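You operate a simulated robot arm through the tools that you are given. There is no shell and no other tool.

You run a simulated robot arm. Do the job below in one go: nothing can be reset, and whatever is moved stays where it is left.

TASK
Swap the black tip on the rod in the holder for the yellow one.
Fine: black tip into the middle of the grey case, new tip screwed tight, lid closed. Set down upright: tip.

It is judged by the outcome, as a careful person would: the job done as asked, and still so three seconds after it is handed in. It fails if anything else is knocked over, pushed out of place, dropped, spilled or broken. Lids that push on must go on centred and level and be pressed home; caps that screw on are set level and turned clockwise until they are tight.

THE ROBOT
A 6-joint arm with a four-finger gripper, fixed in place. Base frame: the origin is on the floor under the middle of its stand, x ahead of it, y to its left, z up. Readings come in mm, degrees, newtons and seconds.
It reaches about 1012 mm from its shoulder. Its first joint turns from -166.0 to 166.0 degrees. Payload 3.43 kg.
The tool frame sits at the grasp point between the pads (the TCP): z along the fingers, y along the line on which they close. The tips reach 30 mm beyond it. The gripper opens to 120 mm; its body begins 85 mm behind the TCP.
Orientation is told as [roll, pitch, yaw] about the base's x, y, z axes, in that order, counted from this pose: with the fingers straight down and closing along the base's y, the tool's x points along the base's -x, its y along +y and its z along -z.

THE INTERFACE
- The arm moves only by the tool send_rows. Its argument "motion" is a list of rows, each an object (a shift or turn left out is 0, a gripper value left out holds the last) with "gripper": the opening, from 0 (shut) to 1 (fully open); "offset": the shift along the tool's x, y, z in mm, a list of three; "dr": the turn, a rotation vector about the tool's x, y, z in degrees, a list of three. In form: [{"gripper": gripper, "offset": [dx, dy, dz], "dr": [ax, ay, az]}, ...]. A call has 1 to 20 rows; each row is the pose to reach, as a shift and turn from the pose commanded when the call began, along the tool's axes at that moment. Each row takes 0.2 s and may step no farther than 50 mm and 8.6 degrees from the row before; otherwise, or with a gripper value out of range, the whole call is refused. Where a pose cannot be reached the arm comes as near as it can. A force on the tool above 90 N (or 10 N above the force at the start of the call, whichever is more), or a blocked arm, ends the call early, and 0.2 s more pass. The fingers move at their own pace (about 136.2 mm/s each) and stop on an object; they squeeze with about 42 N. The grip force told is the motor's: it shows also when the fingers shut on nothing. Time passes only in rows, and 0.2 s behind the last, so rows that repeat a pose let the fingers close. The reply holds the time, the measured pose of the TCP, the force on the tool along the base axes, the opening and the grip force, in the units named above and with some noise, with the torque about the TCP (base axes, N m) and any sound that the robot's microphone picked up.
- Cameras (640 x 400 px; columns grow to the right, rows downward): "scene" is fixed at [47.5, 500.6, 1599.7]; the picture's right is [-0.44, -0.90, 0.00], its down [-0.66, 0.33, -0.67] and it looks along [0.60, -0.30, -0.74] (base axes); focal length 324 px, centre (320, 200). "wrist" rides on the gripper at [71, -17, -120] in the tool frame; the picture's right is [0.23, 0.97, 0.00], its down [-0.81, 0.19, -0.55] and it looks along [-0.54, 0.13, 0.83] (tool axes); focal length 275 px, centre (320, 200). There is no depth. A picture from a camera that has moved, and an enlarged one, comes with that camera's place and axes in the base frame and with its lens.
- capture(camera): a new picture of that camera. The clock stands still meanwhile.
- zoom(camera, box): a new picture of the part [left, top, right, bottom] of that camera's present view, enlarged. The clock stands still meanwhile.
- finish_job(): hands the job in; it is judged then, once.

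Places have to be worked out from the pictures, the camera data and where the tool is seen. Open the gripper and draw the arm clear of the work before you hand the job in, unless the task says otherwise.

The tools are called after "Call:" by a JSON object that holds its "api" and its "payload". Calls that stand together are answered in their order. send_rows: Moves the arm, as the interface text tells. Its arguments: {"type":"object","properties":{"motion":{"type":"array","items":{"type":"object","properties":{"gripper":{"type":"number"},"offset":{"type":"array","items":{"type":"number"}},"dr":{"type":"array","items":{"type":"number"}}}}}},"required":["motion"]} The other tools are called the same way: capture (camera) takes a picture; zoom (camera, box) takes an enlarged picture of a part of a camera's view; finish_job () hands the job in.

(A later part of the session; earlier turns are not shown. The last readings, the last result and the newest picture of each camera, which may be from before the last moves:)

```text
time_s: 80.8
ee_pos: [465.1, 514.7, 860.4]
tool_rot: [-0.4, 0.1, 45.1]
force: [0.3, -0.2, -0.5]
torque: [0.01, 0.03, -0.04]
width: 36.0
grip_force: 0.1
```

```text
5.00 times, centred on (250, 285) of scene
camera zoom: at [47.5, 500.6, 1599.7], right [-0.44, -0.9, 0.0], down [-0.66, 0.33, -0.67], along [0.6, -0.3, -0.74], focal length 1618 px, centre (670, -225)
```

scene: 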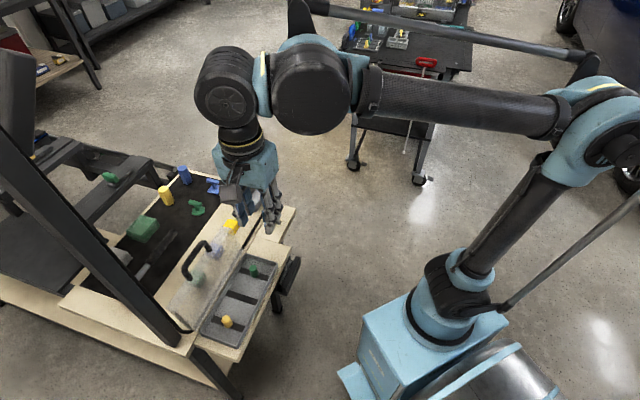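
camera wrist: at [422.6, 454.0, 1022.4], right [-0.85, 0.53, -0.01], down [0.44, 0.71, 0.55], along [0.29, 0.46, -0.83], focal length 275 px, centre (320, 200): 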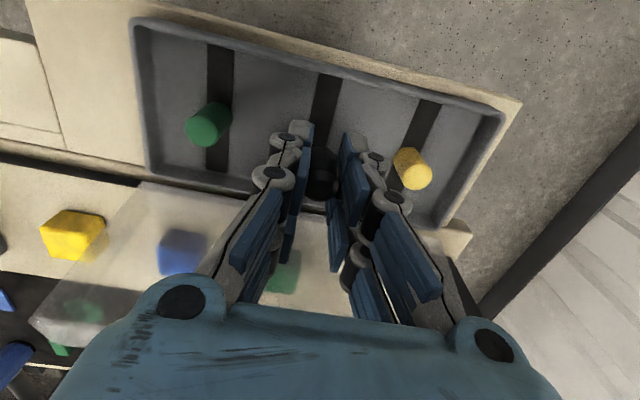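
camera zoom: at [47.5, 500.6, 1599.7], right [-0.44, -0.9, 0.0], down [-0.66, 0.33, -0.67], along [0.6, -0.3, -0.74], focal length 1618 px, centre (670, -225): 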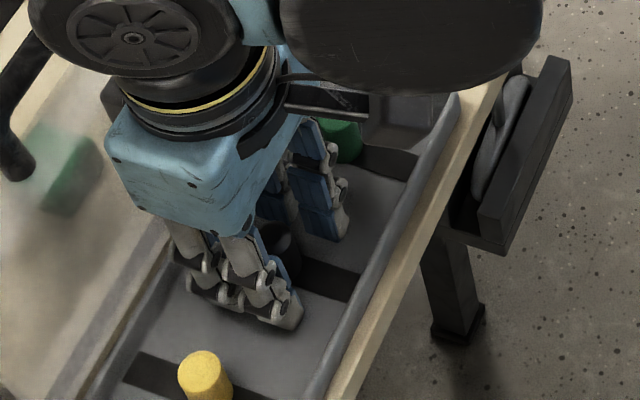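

The black tip stands upright on the middle strip. I rise straight up and verify.

Call:
{"api": "send_rows", "payload": {"motion": [{"offset": [0, 0, -10]}, {"offset": [0, 0, -25]}, {"offset": [0, 0, -45]}, {"offset": [0, 0, -70]}, {"offset": [0, 0, -95]}, {"offset": [0, 0, -95]}]}}

Call:
{"api": "zoom", "payload": {"camera": "wrist", "box": [180, 20, 460, 220]}}

Call:
{"api": "zoom", "payload": {"camera": "scene", "box": [205, 245, 290, 350]}}

```text
time_s: 82.2
ee_pos: [462.0, 514.3, 956.7]
tool_rot: [-0.5, 0.1, 45.0]
force: [0.8, 0.6, 0.5]
torque: [0.0, 0.0, -0.01]
width: 36.1
grip_force: 0.0
```

```text
2.00 times, centred on (320, 120) of wrist
camera zoom: at [423.3, 452.9, 1080.3], right [-0.85, 0.53, -0.01], down [0.44, 0.71, 0.55], along [0.29, 0.46, -0.83], focal length 551 px, centre (320, 360)
```

zoom: 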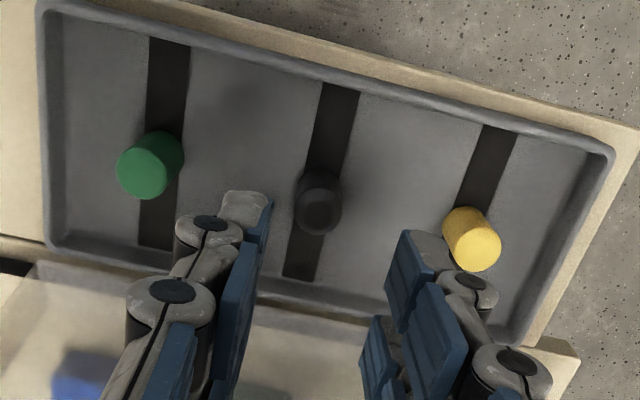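

```text
3.81 times, centred on (248, 298) of scene
camera zoom: at [47.5, 500.6, 1599.7], right [-0.44, -0.9, 0.0], down [-0.66, 0.33, -0.67], along [0.6, -0.3, -0.74], focal length 1233 px, centre (596, -171)
```

zoom: 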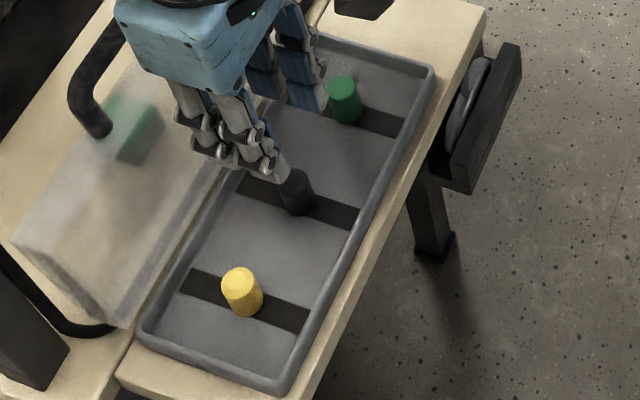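

The black tip stands in the middle, upright. Before moving over the yellow tip, I check the post near that end of the table for gripper clearance.

Call:
{"api": "zoom", "payload": {"camera": "scene", "box": [60, 180, 260, 380]}}

Call:
{"api": "capture", "payload": {"camera": "wrist"}}

```text
2.00 times, centred on (160, 280) of scene
camera zoom: at [47.5, 500.6, 1599.7], right [-0.44, -0.9, 0.0], down [-0.66, 0.33, -0.67], along [0.6, -0.3, -0.74], focal length 647 px, centre (640, 40)
```

zoom: 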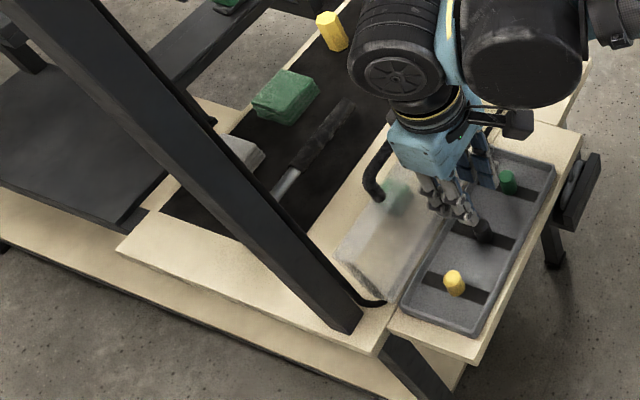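

```text
taken
camera wrist: at [423.3, 452.9, 1080.3], right [-0.85, 0.53, -0.01], down [0.44, 0.71, 0.55], along [0.29, 0.46, -0.83], focal length 275 px, centre (320, 200)
```

wrist: 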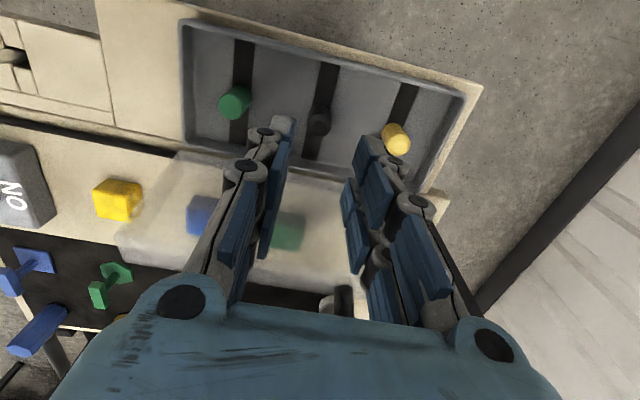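

The post's nearest corner is about 90 mm behind the line of the gripper there, so it is clear. I move along the case to above the yellow tip with the opening set to 30 mm.

Call:
{"api": "send_rows", "payload": {"motion": [{"gripper": 0.25, "offset": [-0.3, 17.5, 0]}, {"offset": [-0.5, 35, 0]}, {"offset": [-0.8, 52.5, 0]}, {"offset": [-1, 69.9, 0]}, {"offset": [-1, 69.9, 0]}]}}

Call:
{"api": "zoom", "payload": {"camera": "wrist", "box": [220, 40, 420, 220]}}

Call:
{"api": "zoom", "payload": {"camera": "scene", "box": [180, 220, 310, 350]}}

```text
time_s: 83.4
ee_pos: [414.2, 564.2, 957.5]
tool_rot: [-0.4, 0.1, 45.0]
force: [0.5, -0.3, 0.0]
torque: [0.04, -0.04, -0.01]
width: 30.1
grip_force: 0.0
```

```text
2.22 times, centred on (320, 130) of wrist
camera zoom: at [374.5, 503.5, 1079.4], right [-0.85, 0.53, -0.01], down [0.44, 0.71, 0.55], along [0.29, 0.46, -0.83], focal length 612 px, centre (320, 356)
```

zoom: 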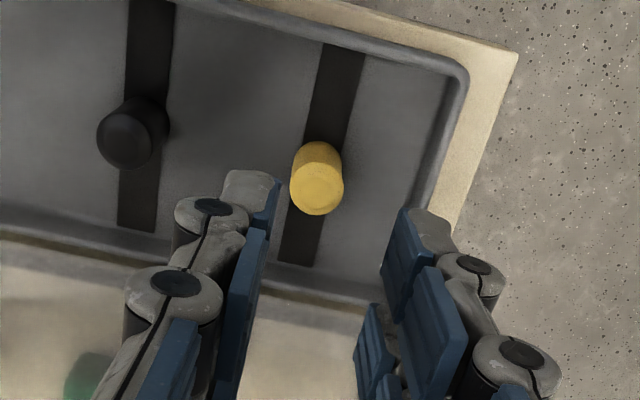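

```text
3.08 times, centred on (245, 285) of scene
camera zoom: at [47.5, 500.6, 1599.7], right [-0.44, -0.9, 0.0], down [-0.66, 0.33, -0.67], along [0.6, -0.3, -0.74], focal length 996 px, centre (551, -62)
```

zoom: 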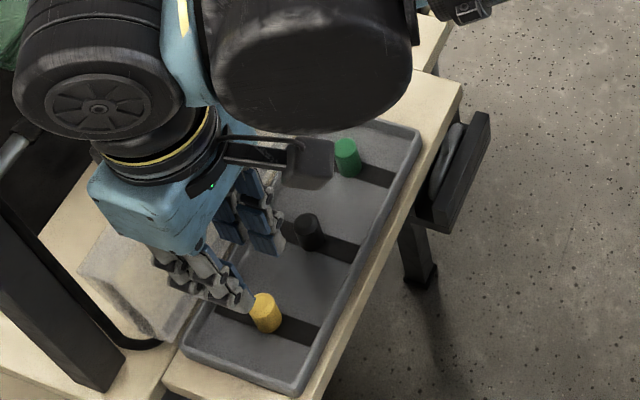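

Yellow is centred under the tool within a millimetre. I descend to TCP z≈872 and check once more.

Call:
{"api": "send_rows", "payload": {"motion": [{"offset": [0, 0, 22]}, {"offset": [0, 0, 44]}, {"offset": [0, 0, 62]}, {"offset": [0, 0, 76]}, {"offset": [0, 0, 85]}, {"offset": [0, 0, 85]}]}}

Call:
{"api": "zoom", "payload": {"camera": "wrist", "box": [220, 40, 420, 220]}}

Call:
{"api": "zoom", "payload": {"camera": "scene", "box": [180, 240, 290, 350]}}

```text
time_s: 84.8
ee_pos: [414.3, 564.7, 870.2]
tool_rot: [-0.5, 0.0, 45.1]
force: [0.4, 0.1, -0.1]
torque: [-0.06, 0.0, -0.01]
width: 29.9
grip_force: 0.0
```

```text
2.22 times, centred on (320, 130) of wrist
camera zoom: at [375.5, 502.5, 993.0], right [-0.85, 0.53, -0.01], down [0.44, 0.71, 0.55], along [0.29, 0.46, -0.83], focal length 612 px, centre (320, 356)
```

zoom: 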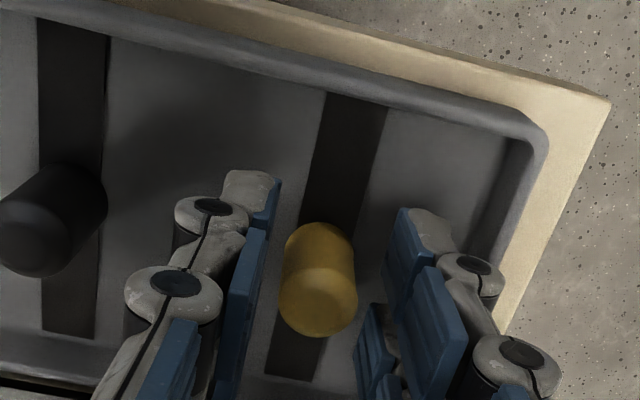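

```text
3.64 times, centred on (235, 295) of scene
camera zoom: at [47.5, 500.6, 1599.7], right [-0.44, -0.9, 0.0], down [-0.66, 0.33, -0.67], along [0.6, -0.3, -0.74], focal length 1177 px, centre (629, -146)
```

zoom: 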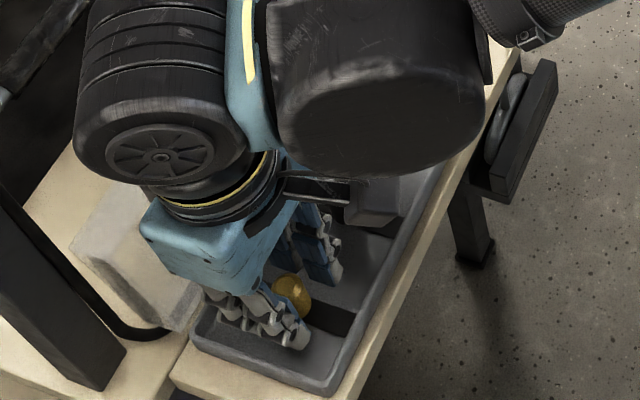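

Centred and clear of the rim. I lower 4 mm more and close gently, then squeeze.

Call:
{"api": "send_rows", "payload": {"motion": [{"offset": [0, 0, 2]}, {"offset": [0, 0, 4]}, {"gripper": 0.2, "offset": [0, 0, 4]}, {"gripper": 0.18, "offset": [0, 0, 4]}, {"gripper": 0.17, "offset": [0, 0, 4]}, {"gripper": 0.15, "offset": [0, 0, 4]}, {"gripper": 0.1, "offset": [0, 0, 4]}, {"gripper": 0.0, "offset": [0, 0, 4]}, {"gripper": 0.0, "offset": [0, 0, 4]}]}}

Call:
{"api": "zoom", "payload": {"camera": "wrist", "box": [220, 40, 420, 220]}}

```text
time_s: 86.8
ee_pos: [412.7, 565.2, 867.1]
tool_rot: [-0.5, 0.1, 45.0]
force: [0.6, -0.6, 0.6]
torque: [0.0, 0.0, 0.01]
width: 18.6
grip_force: 42.2
```

```text
2.22 times, centred on (320, 130) of wrist
camera zoom: at [374.7, 502.9, 989.3], right [-0.85, 0.53, -0.01], down [0.44, 0.71, 0.55], along [0.29, 0.46, -0.83], focal length 612 px, centre (320, 356)
```

zoom: 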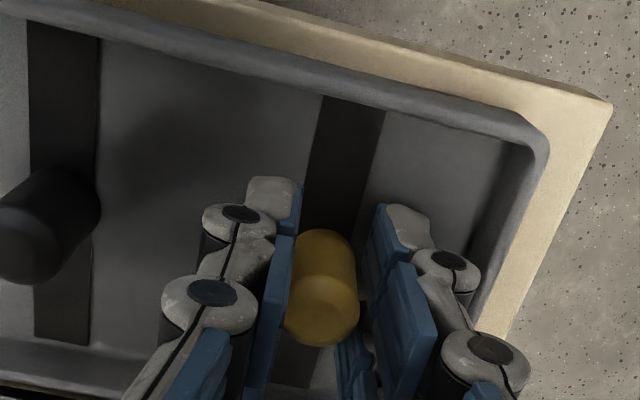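

Yellow is gripped (width 18.6, 42 N). I lift it straight up out of the tray to a safe height.

Call:
{"api": "send_rows", "payload": {"motion": [{"offset": [0, 0, -3]}, {"offset": [0, 0, -8]}, {"offset": [0, 0, -18]}, {"offset": [0, 0, -35]}, {"offset": [0, 0, -60]}, {"offset": [0, 0, -90]}, {"offset": [0, 0, -125]}, {"offset": [0, 0, -160]}, {"offset": [0, 0, -200]}, {"offset": [0, 0, -235]}, {"offset": [0, 0, -235]}]}}

Call:
{"api": "zoom", "payload": {"camera": "wrist", "box": [220, 20, 420, 220]}}

Call:
{"api": "zoom", "payload": {"camera": "scene", "box": [180, 180, 310, 350]}}

```text
time_s: 89.2
ee_pos: [414.1, 565.2, 1104.7]
tool_rot: [-0.5, 0.2, 45.0]
force: [-0.4, 0.3, -1.4]
torque: [0.02, -0.01, -0.01]
width: 19.0
grip_force: 41.9
```

```text
2.00 times, centred on (320, 120) of wrist
camera zoom: at [373.8, 502.7, 1225.5], right [-0.85, 0.53, -0.01], down [0.44, 0.71, 0.55], along [0.29, 0.46, -0.83], focal length 551 px, centre (320, 360)
```

zoom: 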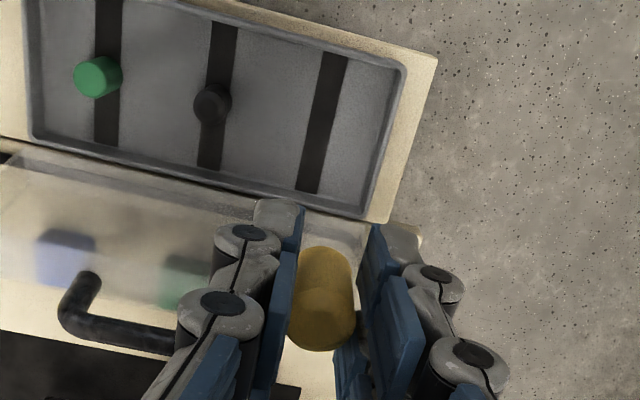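

```text
2.35 times, centred on (245, 265) of scene
camera zoom: at [47.5, 500.6, 1599.7], right [-0.44, -0.9, 0.0], down [-0.66, 0.33, -0.67], along [0.6, -0.3, -0.74], focal length 762 px, centre (496, 47)
```

zoom: 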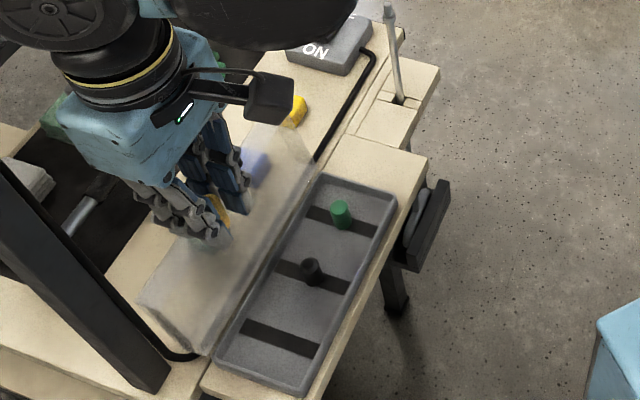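

Yellow is held and the tray still holds green and black upright. I carry it above the rod while turning to yaw +168, giving a long clockwise stroke.

Call:
{"api": "send_rows", "payload": {"motion": [{"offset": [-0.6, -20.5, 0], "dr": [0, 0, -7.7]}, {"offset": [-1.2, -41, 0], "dr": [0, 0, -15.4]}, {"offset": [-1.9, -61.4, 0], "dr": [0, 0, -23.1]}, {"offset": [-2.5, -81.8, 0], "dr": [0, 0, -30.8]}, {"offset": [-3.1, -102.3, 0], "dr": [0, 0, -38.5]}, {"offset": [-3.7, -122.7, 0], "dr": [0, 0, -46.2]}, {"offset": [-4.3, -143.2, 0], "dr": [0, 0, -53.9]}, {"offset": [-5, -163.7, 0], "dr": [0, 0, -61.5]}, {"offset": [-5.6, -184.1, 0], "dr": [0, 0, -69.2]}, {"offset": [-6.2, -204.6, 0], "dr": [0, 0, -76.9]}, {"offset": [-6.8, -225, 0], "dr": [0, 0, -84.6]}, {"offset": [-7.4, -245.5, 0], "dr": [0, 0, -92.3]}, {"offset": [-8, -266, 0], "dr": [0, 0, -100]}, {"offset": [-8.7, -286.4, 3], "dr": [0, 0, -107.7]}, {"offset": [-9.3, -306.9, 6], "dr": [0, 0, -115.4]}, {"offset": [-9.9, -327.3, 10], "dr": [0, 0, -123]}, {"offset": [-9.9, -327.3, 10], "dr": [0, 0, -123]}]}}

Call:
{"api": "zoom", "payload": {"camera": "wrist", "box": [260, 50, 380, 220]}}

Call:
{"api": "zoom", "payload": {"camera": "scene", "box": [245, 110, 315, 220]}}

```text
time_s: 92.8
ee_pos: [651.0, 341.6, 1095.0]
tool_rot: [0.3, 0.3, 168.0]
force: [-0.2, -0.3, -0.1]
torque: [0.01, -0.04, 0.02]
width: 18.7
grip_force: 42.3
```

```text
2.35 times, centred on (320, 135) of wrist
camera zoom: at [724.5, 345.1, 1217.7], right [0.02, -1.0, 0.01], down [-0.84, -0.02, 0.55], along [-0.55, -0.02, -0.84], focal length 648 px, centre (320, 353)
```

zoom: 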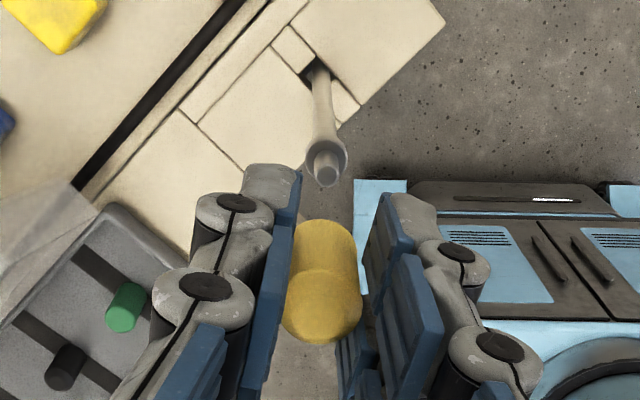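

```text
3.64 times, centred on (280, 165) of scene
camera zoom: at [47.5, 500.6, 1599.7], right [-0.44, -0.9, 0.0], down [-0.66, 0.33, -0.67], along [0.6, -0.3, -0.74], focal length 1177 px, centre (466, 327)
```

zoom: 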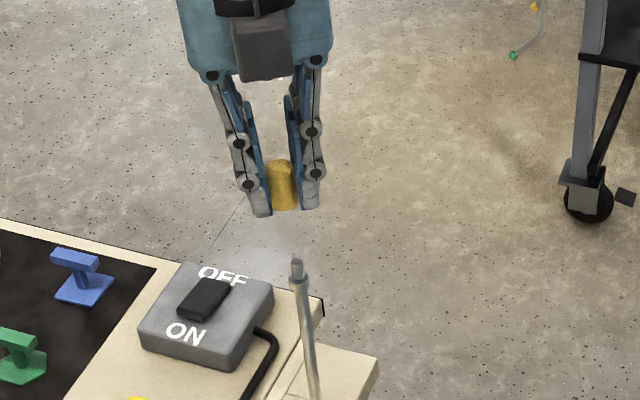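

Yellow is above the rod. I zoom for a precise reading of the stud and the tip relative to the tool axis in this view.

Call:
{"api": "zoom", "payload": {"camera": "wrist", "box": [295, 90, 345, 140]}}

Call:
{"api": "zoom", "payload": {"camera": "wrist", "box": [290, 130, 350, 205]}}

Call:
{"api": "zoom", "payload": {"camera": "scene", "box": [250, 140, 300, 210]}}

```text
8.00 times, centred on (320, 115) of wrist
camera zoom: at [724.5, 345.1, 1217.7], right [0.02, -1.0, 0.01], down [-0.84, -0.02, 0.55], along [-0.55, -0.02, -0.84], focal length 2202 px, centre (320, 880)
```

zoom: 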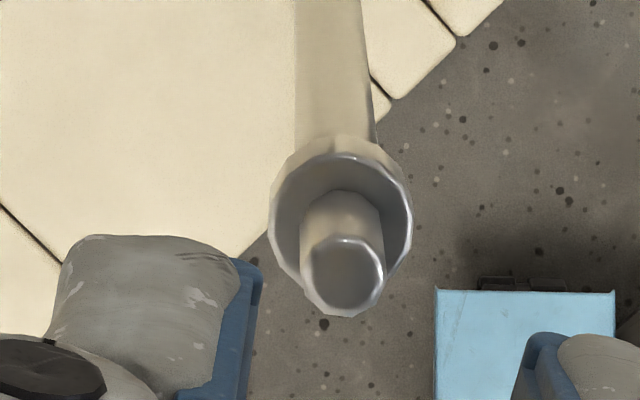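

```text
5.33 times, centred on (320, 168) of wrist
camera zoom: at [724.5, 345.1, 1217.7], right [0.02, -1.0, 0.01], down [-0.84, -0.02, 0.55], along [-0.55, -0.02, -0.84], focal length 1468 px, centre (320, 373)
```

zoom: 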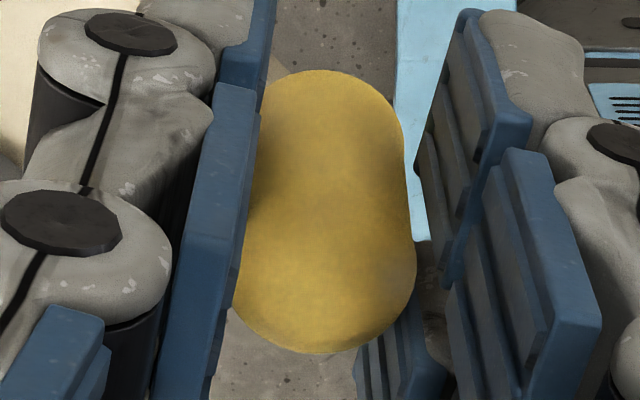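

```text
5.71 times, centred on (275, 175) of scene
camera zoom: at [47.5, 500.6, 1599.7], right [-0.44, -0.9, 0.0], down [-0.66, 0.33, -0.67], along [0.6, -0.3, -0.74], focal length 1849 px, centre (577, 343)
```

zoom: 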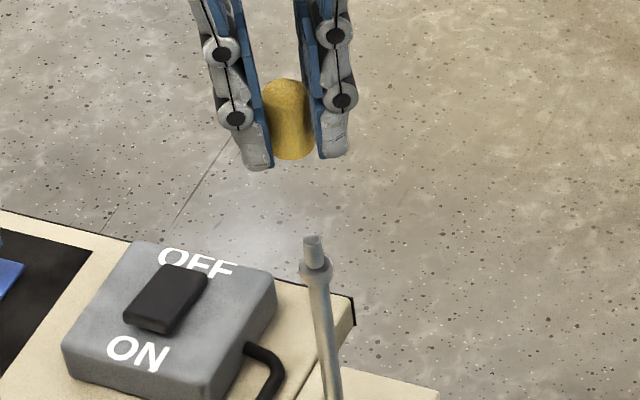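

Here the stud is 2.5 mm to the right of the tool axis and the tip is centred. I turn to yaw 78 to measure the other direction.

Call:
{"api": "send_rows", "payload": {"motion": [{"dr": [0, 0, 8.2]}, {"dr": [0, 0, 16.4]}, {"dr": [0, 0, 24.6]}, {"dr": [0, 0, 32.8]}, {"dr": [0, 0, 41]}, {"dr": [0, 0, 49.2]}, {"dr": [0, 0, 57.4]}, {"dr": [0, 0, 65.6]}, {"dr": [0, 0, 73.8]}, {"dr": [0, 0, 82]}, {"dr": [0, 0, 90]}, {"dr": [0, 0, 90]}]}}

Call:
{"api": "zoom", "payload": {"camera": "wrist", "box": [295, 90, 345, 140]}}

Call:
{"api": "zoom", "payload": {"camera": "wrist", "box": [260, 50, 380, 220]}}

Call:
{"api": "zoom", "payload": {"camera": "scene", "box": [250, 140, 300, 210]}}

```text
time_s: 95.4
ee_pos: [651.3, 342.4, 1094.1]
tool_rot: [-0.3, 0.3, 77.8]
force: [0.1, 0.0, -0.1]
torque: [0.02, -0.02, -0.01]
width: 18.6
grip_force: 42.4
```

```text
8.00 times, centred on (320, 115) of wrist
camera zoom: at [652.6, 268.4, 1217.5], right [-1.0, -0.02, 0.0], down [-0.02, 0.84, 0.55], along [-0.01, 0.55, -0.84], focal length 2202 px, centre (320, 880)
```

zoom: 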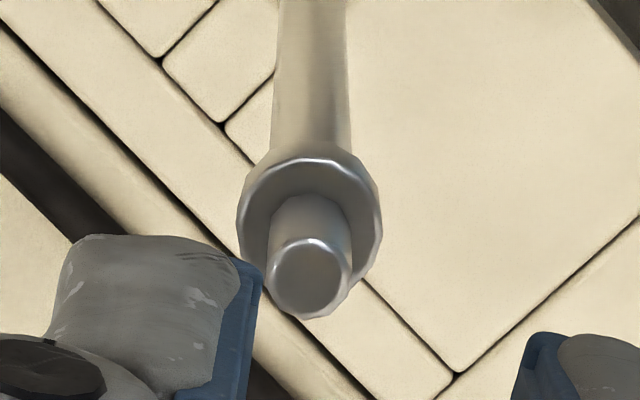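

```text
2.35 times, centred on (320, 135) of wrist
camera zoom: at [652.6, 268.4, 1217.5], right [-1.0, -0.02, 0.0], down [-0.02, 0.84, 0.55], along [-0.01, 0.55, -0.84], focal length 648 px, centre (320, 353)
```

zoom: 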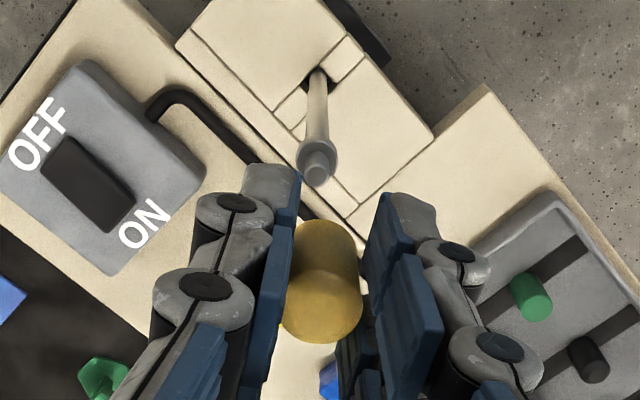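

```text
5.71 times, centred on (275, 175) of scene
camera zoom: at [47.5, 500.6, 1599.7], right [-0.44, -0.9, 0.0], down [-0.66, 0.33, -0.67], along [0.6, -0.3, -0.74], focal length 1849 px, centre (577, 343)
```

zoom: 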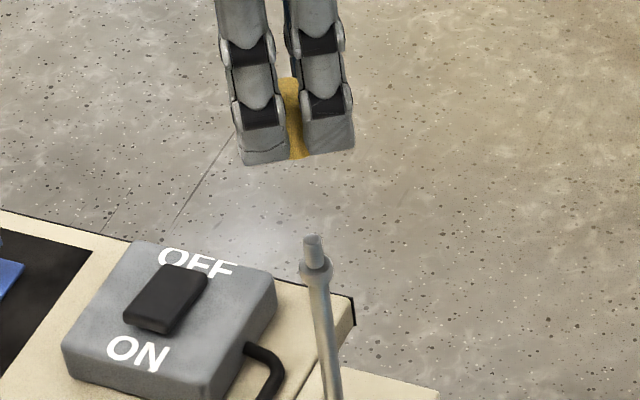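

The stud is at about (+1.15,−2.5) mm from the tool axis. I turn back to yaw 168 with that correction and lower until the tip is about 8 mm above the stud.

Call:
{"api": "send_rows", "payload": {"motion": [{"offset": [0.5, -0.4, 0], "dr": [0, 0, -8.2]}, {"offset": [1, -0.8, 0], "dr": [0, 0, -16.4]}, {"offset": [1.5, -1.2, 0], "dr": [0, 0, -24.6]}, {"offset": [2.2, -1.6, 0], "dr": [0, 0, -32.8]}, {"offset": [2.2, -1.65, 0], "dr": [0, 0, -41]}, {"offset": [2.2, -1.65, 0], "dr": [0, 0, -49.2]}, {"offset": [2.2, -1.65, 0], "dr": [0, 0, -57.4]}, {"offset": [2.2, -1.65, 0], "dr": [0, 0, -65.6]}, {"offset": [2.2, -1.65, 0], "dr": [0, 0, -73.8]}, {"offset": [2.2, -1.65, 0], "dr": [0, 0, -82]}, {"offset": [2.2, -1.65, 0], "dr": [0, 0, -90]}, {"offset": [2.2, -1.65, 15], "dr": [0, 0, -90]}, {"offset": [2.2, -1.65, 30], "dr": [0, 0, -90]}, {"offset": [2.2, -1.65, 42], "dr": [0, 0, -90]}, {"offset": [2.2, -1.65, 47], "dr": [0, 0, -90]}, {"offset": [2.2, -1.65, 47], "dr": [0, 0, -90]}]}}

Call:
{"api": "zoom", "payload": {"camera": "wrist", "box": [285, 90, 355, 215]}}

Call:
{"api": "zoom", "payload": {"camera": "scene", "box": [255, 150, 305, 220]}}

```text
time_s: 98.8
ee_pos: [653.0, 340.0, 1048.2]
tool_rot: [0.4, 0.3, 167.9]
force: [-0.3, 0.2, 0.1]
torque: [0.0, 0.02, 0.02]
width: 18.8
grip_force: 42.2
```

```text
3.20 times, centred on (320, 152) of wrist
camera zoom: at [725.3, 340.7, 1170.6], right [0.02, -1.0, 0.01], down [-0.84, -0.02, 0.55], along [-0.55, -0.02, -0.84], focal length 881 px, centre (320, 352)
```

zoom: 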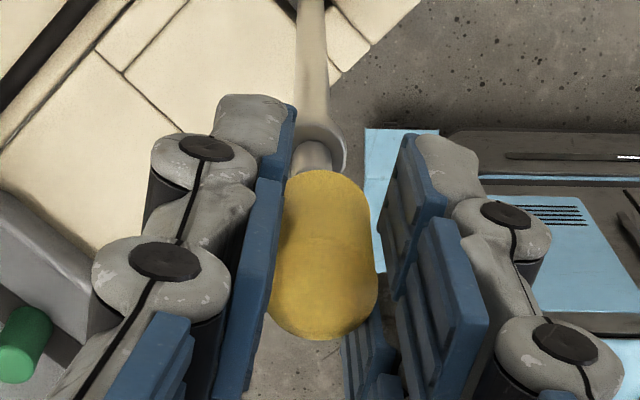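

```text
5.71 times, centred on (280, 185) of scene
camera zoom: at [47.5, 500.6, 1599.7], right [-0.44, -0.9, 0.0], down [-0.66, 0.33, -0.67], along [0.6, -0.3, -0.74], focal length 1849 px, centre (549, 286)
```

zoom: 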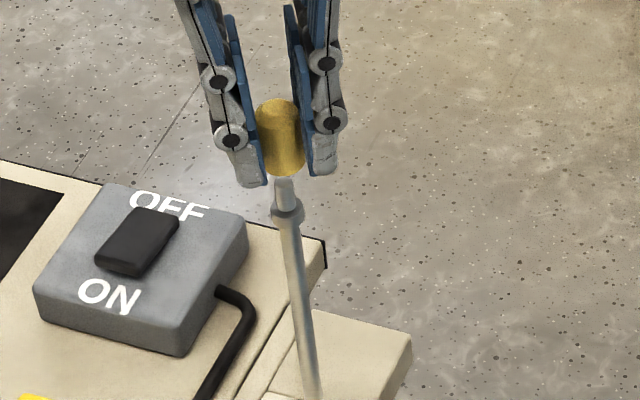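

Aligned in both views, tip bottom about 11 mm above the stud. I lower 13 mm in small steps and check the force.

Call:
{"api": "send_rows", "payload": {"motion": [{"offset": [0, 0, 3]}, {"offset": [0, 0, 6]}, {"offset": [0, 0, 8]}, {"offset": [0, 0, 10]}, {"offset": [0, 0, 11.5]}, {"offset": [0, 0, 13]}, {"offset": [0, 0, 13]}]}}

Call:
{"api": "zoom", "payload": {"camera": "scene", "box": [255, 150, 305, 220]}}

Call:
{"api": "zoom", "payload": {"camera": "wrist", "box": [285, 90, 355, 215]}}

```text
time_s: 100.4
ee_pos: [652.7, 338.8, 1034.1]
tool_rot: [0.3, 0.4, 167.9]
force: [-0.5, -0.1, -0.2]
torque: [-0.02, -0.01, 0.02]
width: 18.5
grip_force: 42.2
```

```text
5.71 times, centred on (280, 185) of scene
camera zoom: at [47.5, 500.6, 1599.7], right [-0.44, -0.9, 0.0], down [-0.66, 0.33, -0.67], along [0.6, -0.3, -0.74], focal length 1849 px, centre (549, 286)
```

zoom: 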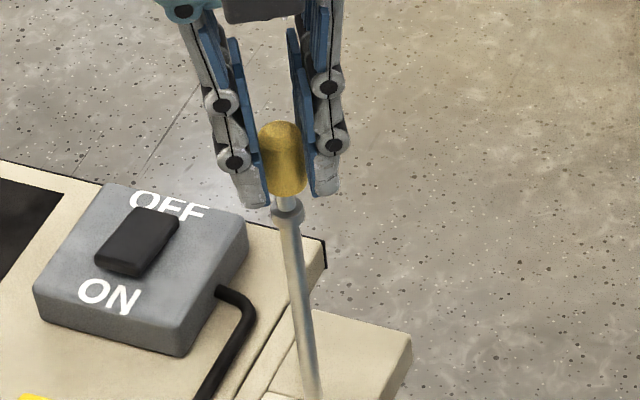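

```text
3.20 times, centred on (320, 152) of wrist
camera zoom: at [725.7, 340.8, 1157.1], right [0.02, -1.0, 0.01], down [-0.84, -0.01, 0.55], along [-0.55, -0.02, -0.84], focal length 881 px, centre (320, 352)
```

zoom: 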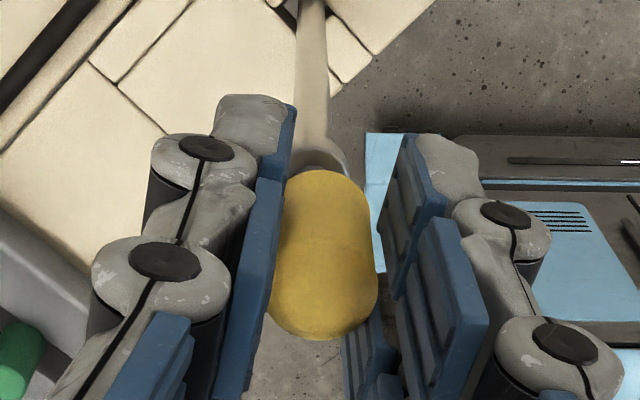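

The tip's bottom is at the stud's top, no force yet. I continue in 1 mm steps.

Call:
{"api": "send_rows", "payload": {"motion": [{"offset": [0, 0, 1]}, {"offset": [0, 0, 2]}, {"offset": [0, 0, 3]}, {"offset": [0, 0, 3]}]}}

```text
time_s: 101.4
ee_pos: [653.4, 338.0, 1032.6]
tool_rot: [0.4, 0.3, 168.0]
force: [0.5, -0.1, 0.4]
torque: [-0.03, 0.0, -0.03]
width: 18.6
grip_force: 41.8
```

Call:
{"api": "send_rows", "payload": {"motion": [{"offset": [0, 0, 1]}, {"offset": [0, 0, 2]}, {"offset": [0, 0, 3]}, {"offset": [0, 0, 3]}]}}

Call:
{"api": "zoom", "payload": {"camera": "scene", "box": [255, 150, 305, 220]}}

```text
time_s: 102.4
ee_pos: [653.0, 338.9, 1027.6]
tool_rot: [0.3, 0.3, 168.0]
force: [-0.8, 0.3, -0.1]
torque: [0.0, 0.02, 0.0]
width: 18.7
grip_force: 41.5
```

```text
5.71 times, centred on (280, 185) of scene
camera zoom: at [47.5, 500.6, 1599.7], right [-0.44, -0.9, 0.0], down [-0.66, 0.33, -0.67], along [0.6, -0.3, -0.74], focal length 1849 px, centre (549, 286)
```

zoom: 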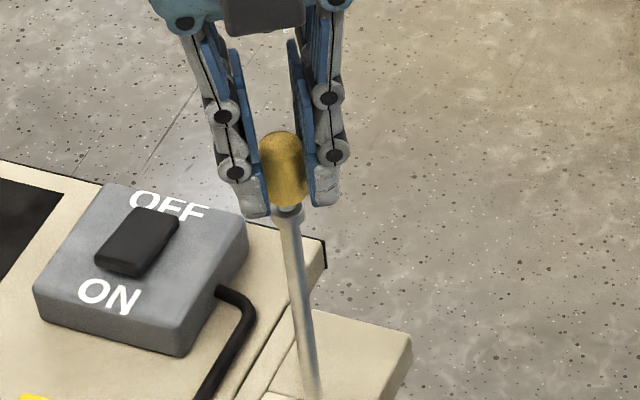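

It is sliding over the stud freely. I keep lowering gently toward the shoulder.

Call:
{"api": "send_rows", "payload": {"motion": [{"offset": [0, 0, 1]}, {"offset": [0, 0, 2]}, {"offset": [0, 0, 3]}, {"offset": [0, 0, 4]}, {"offset": [0, 0, 4]}]}}

```text
time_s: 103.6
ee_pos: [652.9, 339.6, 1023.7]
tool_rot: [0.3, 0.2, 168.0]
force: [0.0, 0.0, 0.5]
torque: [0.0, 0.01, -0.02]
width: 18.6
grip_force: 42.1
```

Call:
{"api": "send_rows", "payload": {"motion": [{"offset": [0, 0, 0.7]}, {"offset": [0, 0, 1.4]}, {"offset": [0, 0, 2]}, {"offset": [0, 0, 2]}]}}

Call:
{"api": "zoom", "payload": {"camera": "scene", "box": [260, 165, 300, 215]}}

Call:
{"api": "zoom", "payload": {"camera": "wrist", "box": [285, 90, 355, 215]}}

```text
time_s: 104.6
ee_pos: [652.5, 337.7, 1022.5]
tool_rot: [0.3, 0.2, 168.0]
force: [0.1, 0.1, -1.0]
torque: [-0.02, -0.01, 0.0]
width: 18.5
grip_force: 42.4
```

```text
8.00 times, centred on (280, 190) of scene
camera zoom: at [47.5, 500.6, 1599.7], right [-0.44, -0.9, 0.0], down [-0.66, 0.33, -0.67], along [0.6, -0.3, -0.74], focal length 2589 px, centre (640, 280)
```

zoom: 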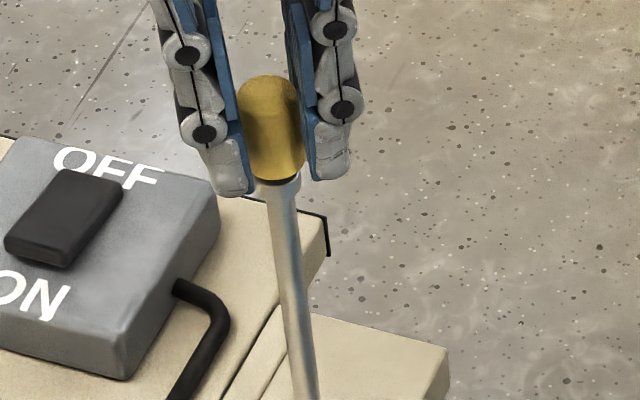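

```text
3.20 times, centred on (320, 152) of wrist
camera zoom: at [725.6, 341.0, 1145.7], right [0.02, -1.0, 0.01], down [-0.84, -0.01, 0.55], along [-0.55, -0.02, -0.84], focal length 881 px, centre (320, 352)
```

zoom: 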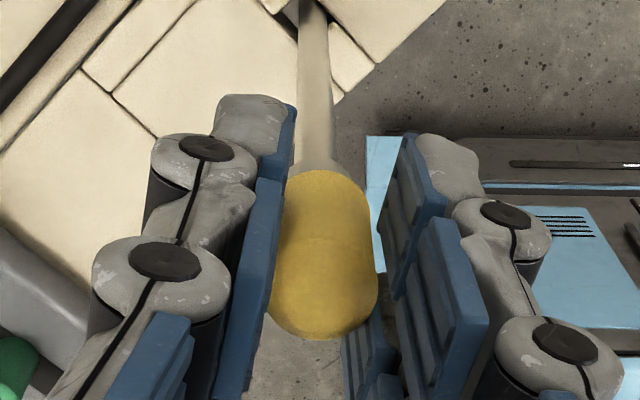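

Nearly on the shoulder. One millimetre at a time now until it seats.

Call:
{"api": "send_rows", "payload": {"motion": [{"offset": [0, 0, 0.6]}, {"offset": [0, 0, 1.2]}, {"offset": [0, 0, 1.2]}]}}

```text
time_s: 105.4
ee_pos: [652.4, 339.4, 1020.7]
tool_rot: [0.4, 0.4, 167.9]
force: [1.1, 0.9, 3.1]
torque: [0.01, -0.03, 0.02]
width: 18.7
grip_force: 41.6
```

Contact begins (3 N). I start turning clockwise with this light pressure, checking torque and force.

Call:
{"api": "send_rows", "payload": {"motion": [{"offset": [0, 0, 0.2]}, {"offset": [0, 0, 0.2], "dr": [0, 0, 8]}, {"offset": [0, 0, 0.2], "dr": [0, 0, 16]}, {"offset": [0, 0, 0.2], "dr": [0, 0, 24]}, {"offset": [0, 0, 0.2], "dr": [0, 0, 32]}, {"offset": [0, 0, 0.2], "dr": [0, 0, 40]}, {"offset": [0, 0, 0.2], "dr": [0, 0, 48]}, {"offset": [0, 0, 0.2], "dr": [0, 0, 48]}]}}

```text
time_s: 107.2
ee_pos: [653.4, 337.8, 1021.9]
tool_rot: [-0.1, 0.4, 119.9]
force: [-1.0, 0.5, 13.8]
torque: [0.04, 0.02, 0.0]
width: 18.9
grip_force: 41.6
```

Pressing 14 N, torque still nil. I continue clockwise.

Call:
{"api": "send_rows", "payload": {"motion": [{"dr": [0, 0, 8]}, {"dr": [0, 0, 16]}, {"dr": [0, 0, 24]}, {"dr": [0, 0, 32]}, {"dr": [0, 0, 40]}, {"dr": [0, 0, 48]}, {"dr": [0, 0, 56]}, {"dr": [0, 0, 64]}, {"dr": [0, 0, 72]}, {"dr": [0, 0, 72]}]}}

Call:
{"api": "zoom", "payload": {"camera": "wrist", "box": [285, 90, 355, 215]}}

```text
time_s: 109.4
ee_pos: [652.3, 337.7, 1021.4]
tool_rot: [-0.6, 0.1, 47.8]
force: [-2.2, 0.8, 14.4]
torque: [0.07, 0.06, 0.22]
width: 18.5
grip_force: 41.4
```

```text
3.20 times, centred on (320, 152) of wrist
camera zoom: at [616.4, 274.3, 1143.7], right [-0.88, 0.48, -0.01], down [0.4, 0.73, 0.55], along [0.27, 0.48, -0.83], focal length 881 px, centre (320, 352)
```

zoom: 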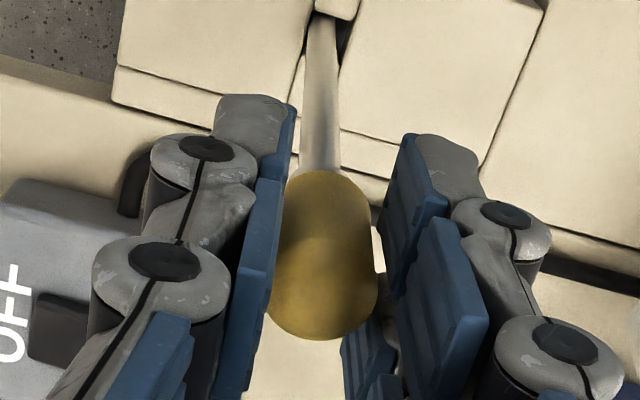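

Torque has risen to 0.22 N·m — the thread is tightening. I turn on a little further to see it stop.

Call:
{"api": "send_rows", "payload": {"motion": [{"dr": [0, 0, 6]}, {"dr": [0, 0, 12]}, {"dr": [0, 0, 18]}, {"dr": [0, 0, 24]}, {"dr": [0, 0, 24]}]}}

```text
time_s: 110.6
ee_pos: [653.5, 337.9, 1020.9]
tool_rot: [-0.4, 0.0, 23.9]
force: [0.0, 0.1, 10.5]
torque: [0.06, 0.06, 0.74]
width: 19.1
grip_force: 42.5
```

0.74 N·m now and rising. A further small turn to confirm it has come tight rather than still running.

Call:
{"api": "send_rows", "payload": {"motion": [{"dr": [0, 0, 4]}, {"dr": [0, 0, 8]}, {"dr": [0, 0, 12]}, {"dr": [0, 0, 12]}]}}

Call:
{"api": "zoom", "payload": {"camera": "wrist", "box": [285, 90, 355, 215]}}

Call:
{"api": "zoom", "payload": {"camera": "scene", "box": [255, 160, 305, 300]}}

```text
time_s: 111.6
ee_pos: [653.2, 338.7, 1020.6]
tool_rot: [-0.4, -0.2, 12.0]
force: [0.1, 1.7, -0.1]
torque: [0.07, 0.04, 1.0]
width: 19.3
grip_force: 42.9
```

```text
3.20 times, centred on (320, 152) of wrist
camera zoom: at [585.8, 308.0, 1143.5], right [-0.43, 0.9, -0.01], down [0.75, 0.36, 0.55], along [0.5, 0.23, -0.83], focal length 881 px, centre (320, 352)
```

zoom: 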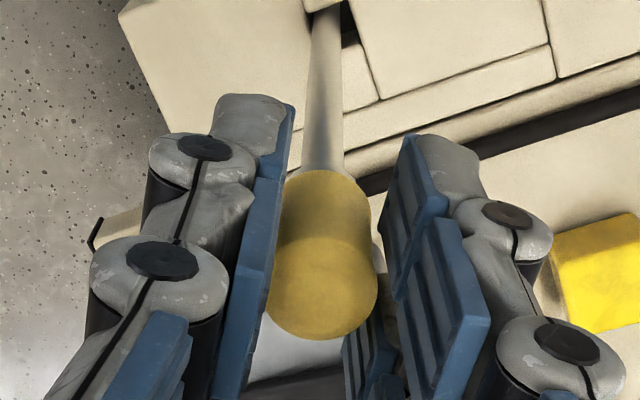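

```text
2.86 times, centred on (280, 230) of scene
camera zoom: at [47.5, 500.6, 1599.7], right [-0.44, -0.9, 0.0], down [-0.66, 0.33, -0.67], along [0.6, -0.3, -0.74], focal length 925 px, centre (434, 114)
```

zoom: 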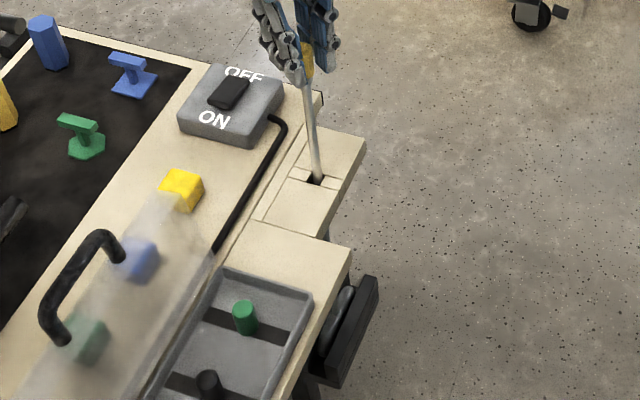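

Torque is 1.0 N·m and the tip has pulled itself down (no upward force). One more small turn to see whether it holds firm.

Call:
{"api": "send_rows", "payload": {"motion": [{"dr": [0, 0, 4]}, {"dr": [0, 0, 8]}, {"dr": [0, 0, 8]}]}}

```text
time_s: 112.4
ee_pos: [654.6, 338.2, 1021.4]
tool_rot: [-0.5, -0.3, 3.9]
force: [-0.2, 1.3, 0.1]
torque: [0.03, 0.0, 1.0]
width: 18.8
grip_force: 42.9
```

The torque levels off at 1.0 N·m while turning on, so the grip now slips on a tight tip. I release and look at it.

Call:
{"api": "send_rows", "payload": {"motion": [{"gripper": 0.17}, {"gripper": 0.2}, {"gripper": 0.27}, {"gripper": 0.3}, {"gripper": 0.3}]}}

Call:
{"api": "zoom", "payload": {"camera": "wrist", "box": [270, 80, 370, 220]}}

Call:
{"api": "zoom", "payload": {"camera": "scene", "box": [255, 150, 305, 220]}}

```text
time_s: 113.6
ee_pos: [653.2, 338.6, 1021.1]
tool_rot: [-0.5, -0.3, 4.0]
force: [0.2, -0.2, 0.3]
torque: [0.03, -0.01, 0.02]
width: 36.1
grip_force: 0.1
```

```text
2.86 times, centred on (320, 150) of wrist
camera zoom: at [582.7, 317.2, 1143.5], right [-0.3, 0.95, -0.01], down [0.79, 0.25, 0.56], along [0.53, 0.16, -0.83], focal length 786 px, centre (320, 343)
```

zoom: 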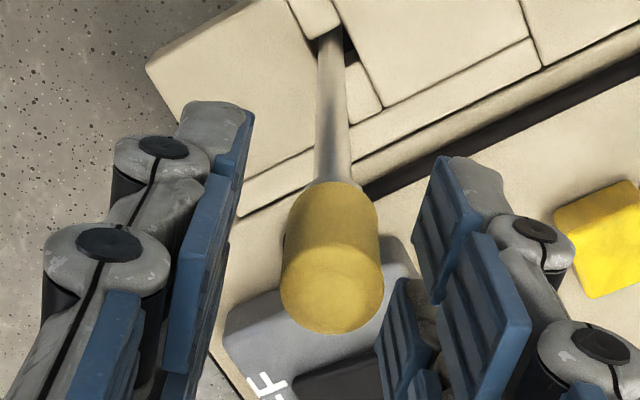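

```text
5.71 times, centred on (280, 185) of scene
camera zoom: at [47.5, 500.6, 1599.7], right [-0.44, -0.9, 0.0], down [-0.66, 0.33, -0.67], along [0.6, -0.3, -0.74], focal length 1849 px, centre (549, 286)
```

zoom: 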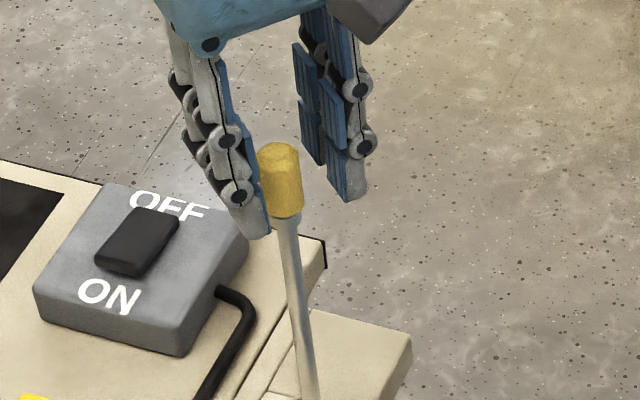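

The yellow tip sits flush on the rod's shoulder. To be sure it's tight, I'll turn the open gripper back to yaw 100, re-grip and test with another clockwise turn.

Call:
{"api": "send_rows", "payload": {"motion": [{"offset": [0, 1.5, 0], "dr": [0, 0, -8]}, {"offset": [0, 1.5, 0], "dr": [0, 0, -16]}, {"offset": [0, 1.5, 0], "dr": [0, 0, -24]}, {"offset": [0, 1.5, 0], "dr": [0, 0, -32]}, {"offset": [0, 1.5, 0], "dr": [0, 0, -40]}, {"offset": [0, 1.5, 0], "dr": [0, 0, -48]}, {"offset": [0, 1.5, 0], "dr": [0, 0, -56]}, {"offset": [0, 1.5, 0], "dr": [0, 0, -64]}, {"offset": [0, 1.5, 0], "dr": [0, 0, -72]}, {"offset": [0, 1.5, 0], "dr": [0, 0, -80]}, {"offset": [0, 1.5, 0], "dr": [0, 0, -88]}, {"offset": [0, 1.5, 0], "dr": [0, 0, -96]}, {"offset": [0, 1.5, 0], "dr": [0, 0, -96]}]}}

Call:
{"api": "zoom", "payload": {"camera": "wrist", "box": [270, 80, 370, 220]}}

Call:
{"api": "zoom", "payload": {"camera": "scene", "box": [255, 150, 305, 220]}}

```text
time_s: 116.4
ee_pos: [653.7, 339.7, 1020.8]
tool_rot: [-0.2, 0.4, 100.0]
force: [0.7, 0.8, -0.2]
torque: [-0.02, 0.0, 0.02]
width: 36.1
grip_force: 0.0
```

```text
2.86 times, centred on (320, 150) of wrist
camera zoom: at [682.0, 273.4, 1144.0], right [-0.92, -0.4, 0.0], down [-0.33, 0.77, 0.55], along [-0.22, 0.5, -0.84], focal length 786 px, centre (320, 343)
```

zoom: 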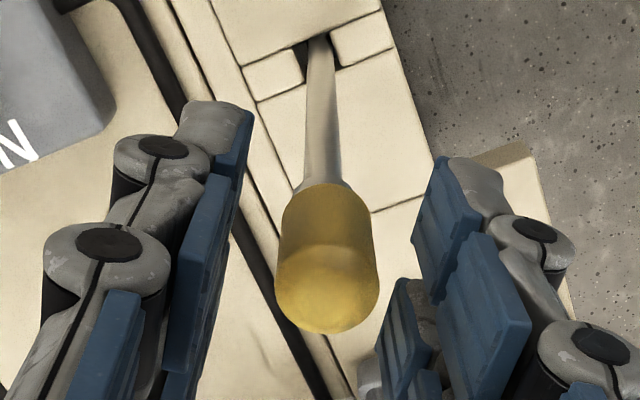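

```text
5.71 times, centred on (280, 185) of scene
camera zoom: at [47.5, 500.6, 1599.7], right [-0.44, -0.9, 0.0], down [-0.66, 0.33, -0.67], along [0.6, -0.3, -0.74], focal length 1849 px, centre (549, 286)
```

zoom: 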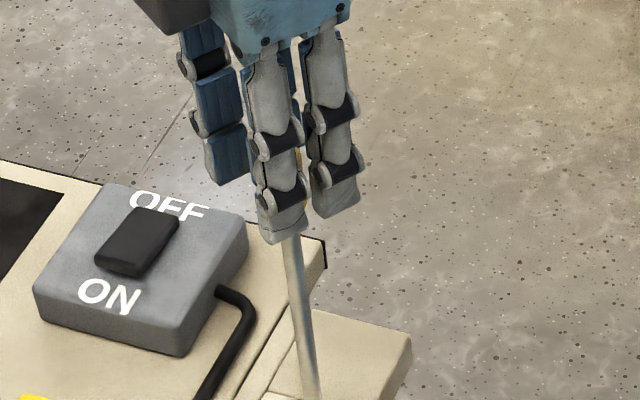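

Tip is 1.1 mm off the tool axis here; I correct that, grip again, and turn clockwise 32° while watching the torque.

Call:
{"api": "send_rows", "payload": {"motion": [{"gripper": 0.25, "offset": [0, 1.1, 0]}, {"gripper": 0.19, "offset": [0, 1.1, 0]}, {"gripper": 0.17, "offset": [0, 1.1, 0]}, {"gripper": 0.1, "offset": [0, 1.1, 0]}, {"gripper": 0.0, "offset": [0, 1.1, 0]}, {"gripper": 0.0, "offset": [0, 1.1, 0]}, {"offset": [0, 1.1, 0], "dr": [0, 0, 8]}, {"offset": [0, 1.1, 0], "dr": [0, 0, 16]}, {"offset": [0, 1.1, 0], "dr": [0, 0, 24]}, {"offset": [0, 1.1, 0], "dr": [0, 0, 32]}, {"offset": [0, 1.1, 0], "dr": [0, 0, 32]}]}}

```text
time_s: 118.8
ee_pos: [652.1, 339.8, 1021.8]
tool_rot: [-0.4, 0.2, 67.9]
force: [0.3, 0.0, 3.7]
torque: [-0.03, 0.0, 0.66]
width: 16.3
grip_force: 42.0
```

Torque climbs from the first degrees (0.66 N·m at 32°), so the tip was already tight. I go on to the point where it levels off to be sure.

Call:
{"api": "send_rows", "payload": {"motion": [{"dr": [0, 0, 6]}, {"dr": [0, 0, 12]}, {"dr": [0, 0, 18]}, {"dr": [0, 0, 24]}, {"dr": [0, 0, 24]}]}}

Call:
{"api": "zoom", "payload": {"camera": "scene", "box": [240, 150, 320, 300]}}

```text
time_s: 120.0
ee_pos: [652.4, 339.2, 1020.8]
tool_rot: [-0.6, 0.2, 43.8]
force: [1.4, 1.3, -0.4]
torque: [0.07, -0.05, 1.05]
width: 16.2
grip_force: 41.7
```

```text
2.67 times, centred on (280, 225) of scene
camera zoom: at [47.5, 500.6, 1599.7], right [-0.44, -0.9, 0.0], down [-0.66, 0.33, -0.67], along [0.6, -0.3, -0.74], focal length 863 px, centre (427, 133)
```

zoom: 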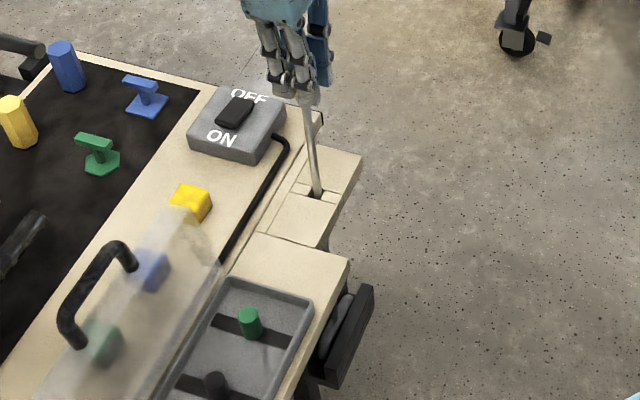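

It levels off near 1.05 N·m again: tight. I check the holder under the table to see the rod's handle hasn't shifted, then release.

Call:
{"api": "zoom", "payload": {"camera": "scene", "box": [260, 240, 320, 300]}}

Call:
{"api": "send_rows", "payload": {"motion": [{"gripper": 0.15}, {"gripper": 0.18}, {"gripper": 0.25}, {"gripper": 0.35}, {"gripper": 0.35}]}}

Call:
{"api": "zoom", "payload": {"camera": "wrist", "box": [270, 80, 370, 220]}}

Call:
{"api": "zoom", "payload": {"camera": "scene", "box": [260, 240, 320, 300]}}

```text
6.67 times, centred on (290, 270) of scene
camera zoom: at [47.5, 500.6, 1599.7], right [-0.44, -0.9, 0.0], down [-0.66, 0.33, -0.67], along [0.6, -0.3, -0.74], focal length 2158 px, centre (520, -267)
```

zoom: 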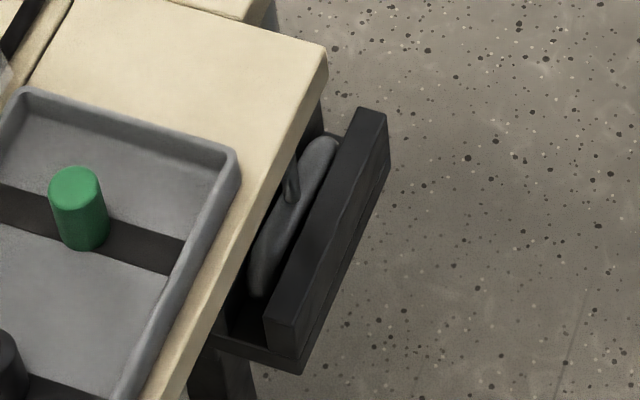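

```text
time_s: 121.2
ee_pos: [652.5, 339.2, 1020.4]
tool_rot: [-0.5, 0.1, 44.0]
force: [-0.1, -0.2, -0.6]
torque: [-0.02, 0.02, -0.01]
width: 42.0
grip_force: 0.0
```

```text
2.86 times, centred on (320, 150) of wrist
camera zoom: at [611.8, 278.7, 1143.6], right [-0.84, 0.54, -0.01], down [0.45, 0.7, 0.55], along [0.3, 0.46, -0.83], focal length 786 px, centre (320, 343)
```

zoom: 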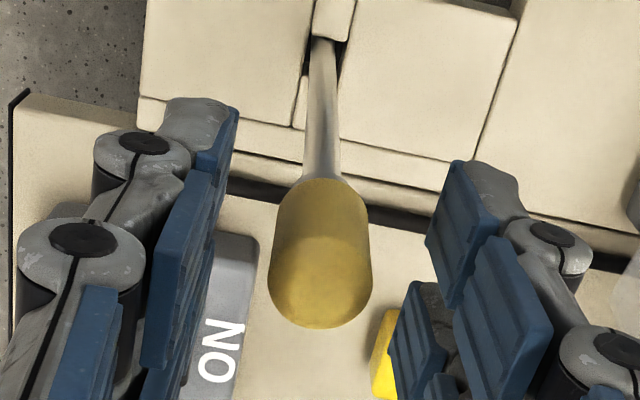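

```text
6.67 times, centred on (290, 270) of scene
camera zoom: at [47.5, 500.6, 1599.7], right [-0.44, -0.9, 0.0], down [-0.66, 0.33, -0.67], along [0.6, -0.3, -0.74], focal length 2158 px, centre (520, -267)
```

zoom: 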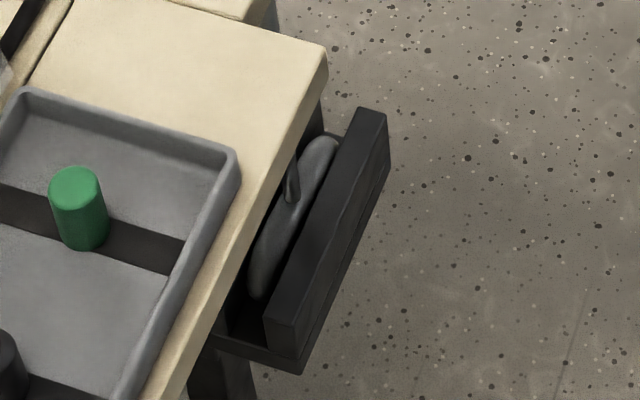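

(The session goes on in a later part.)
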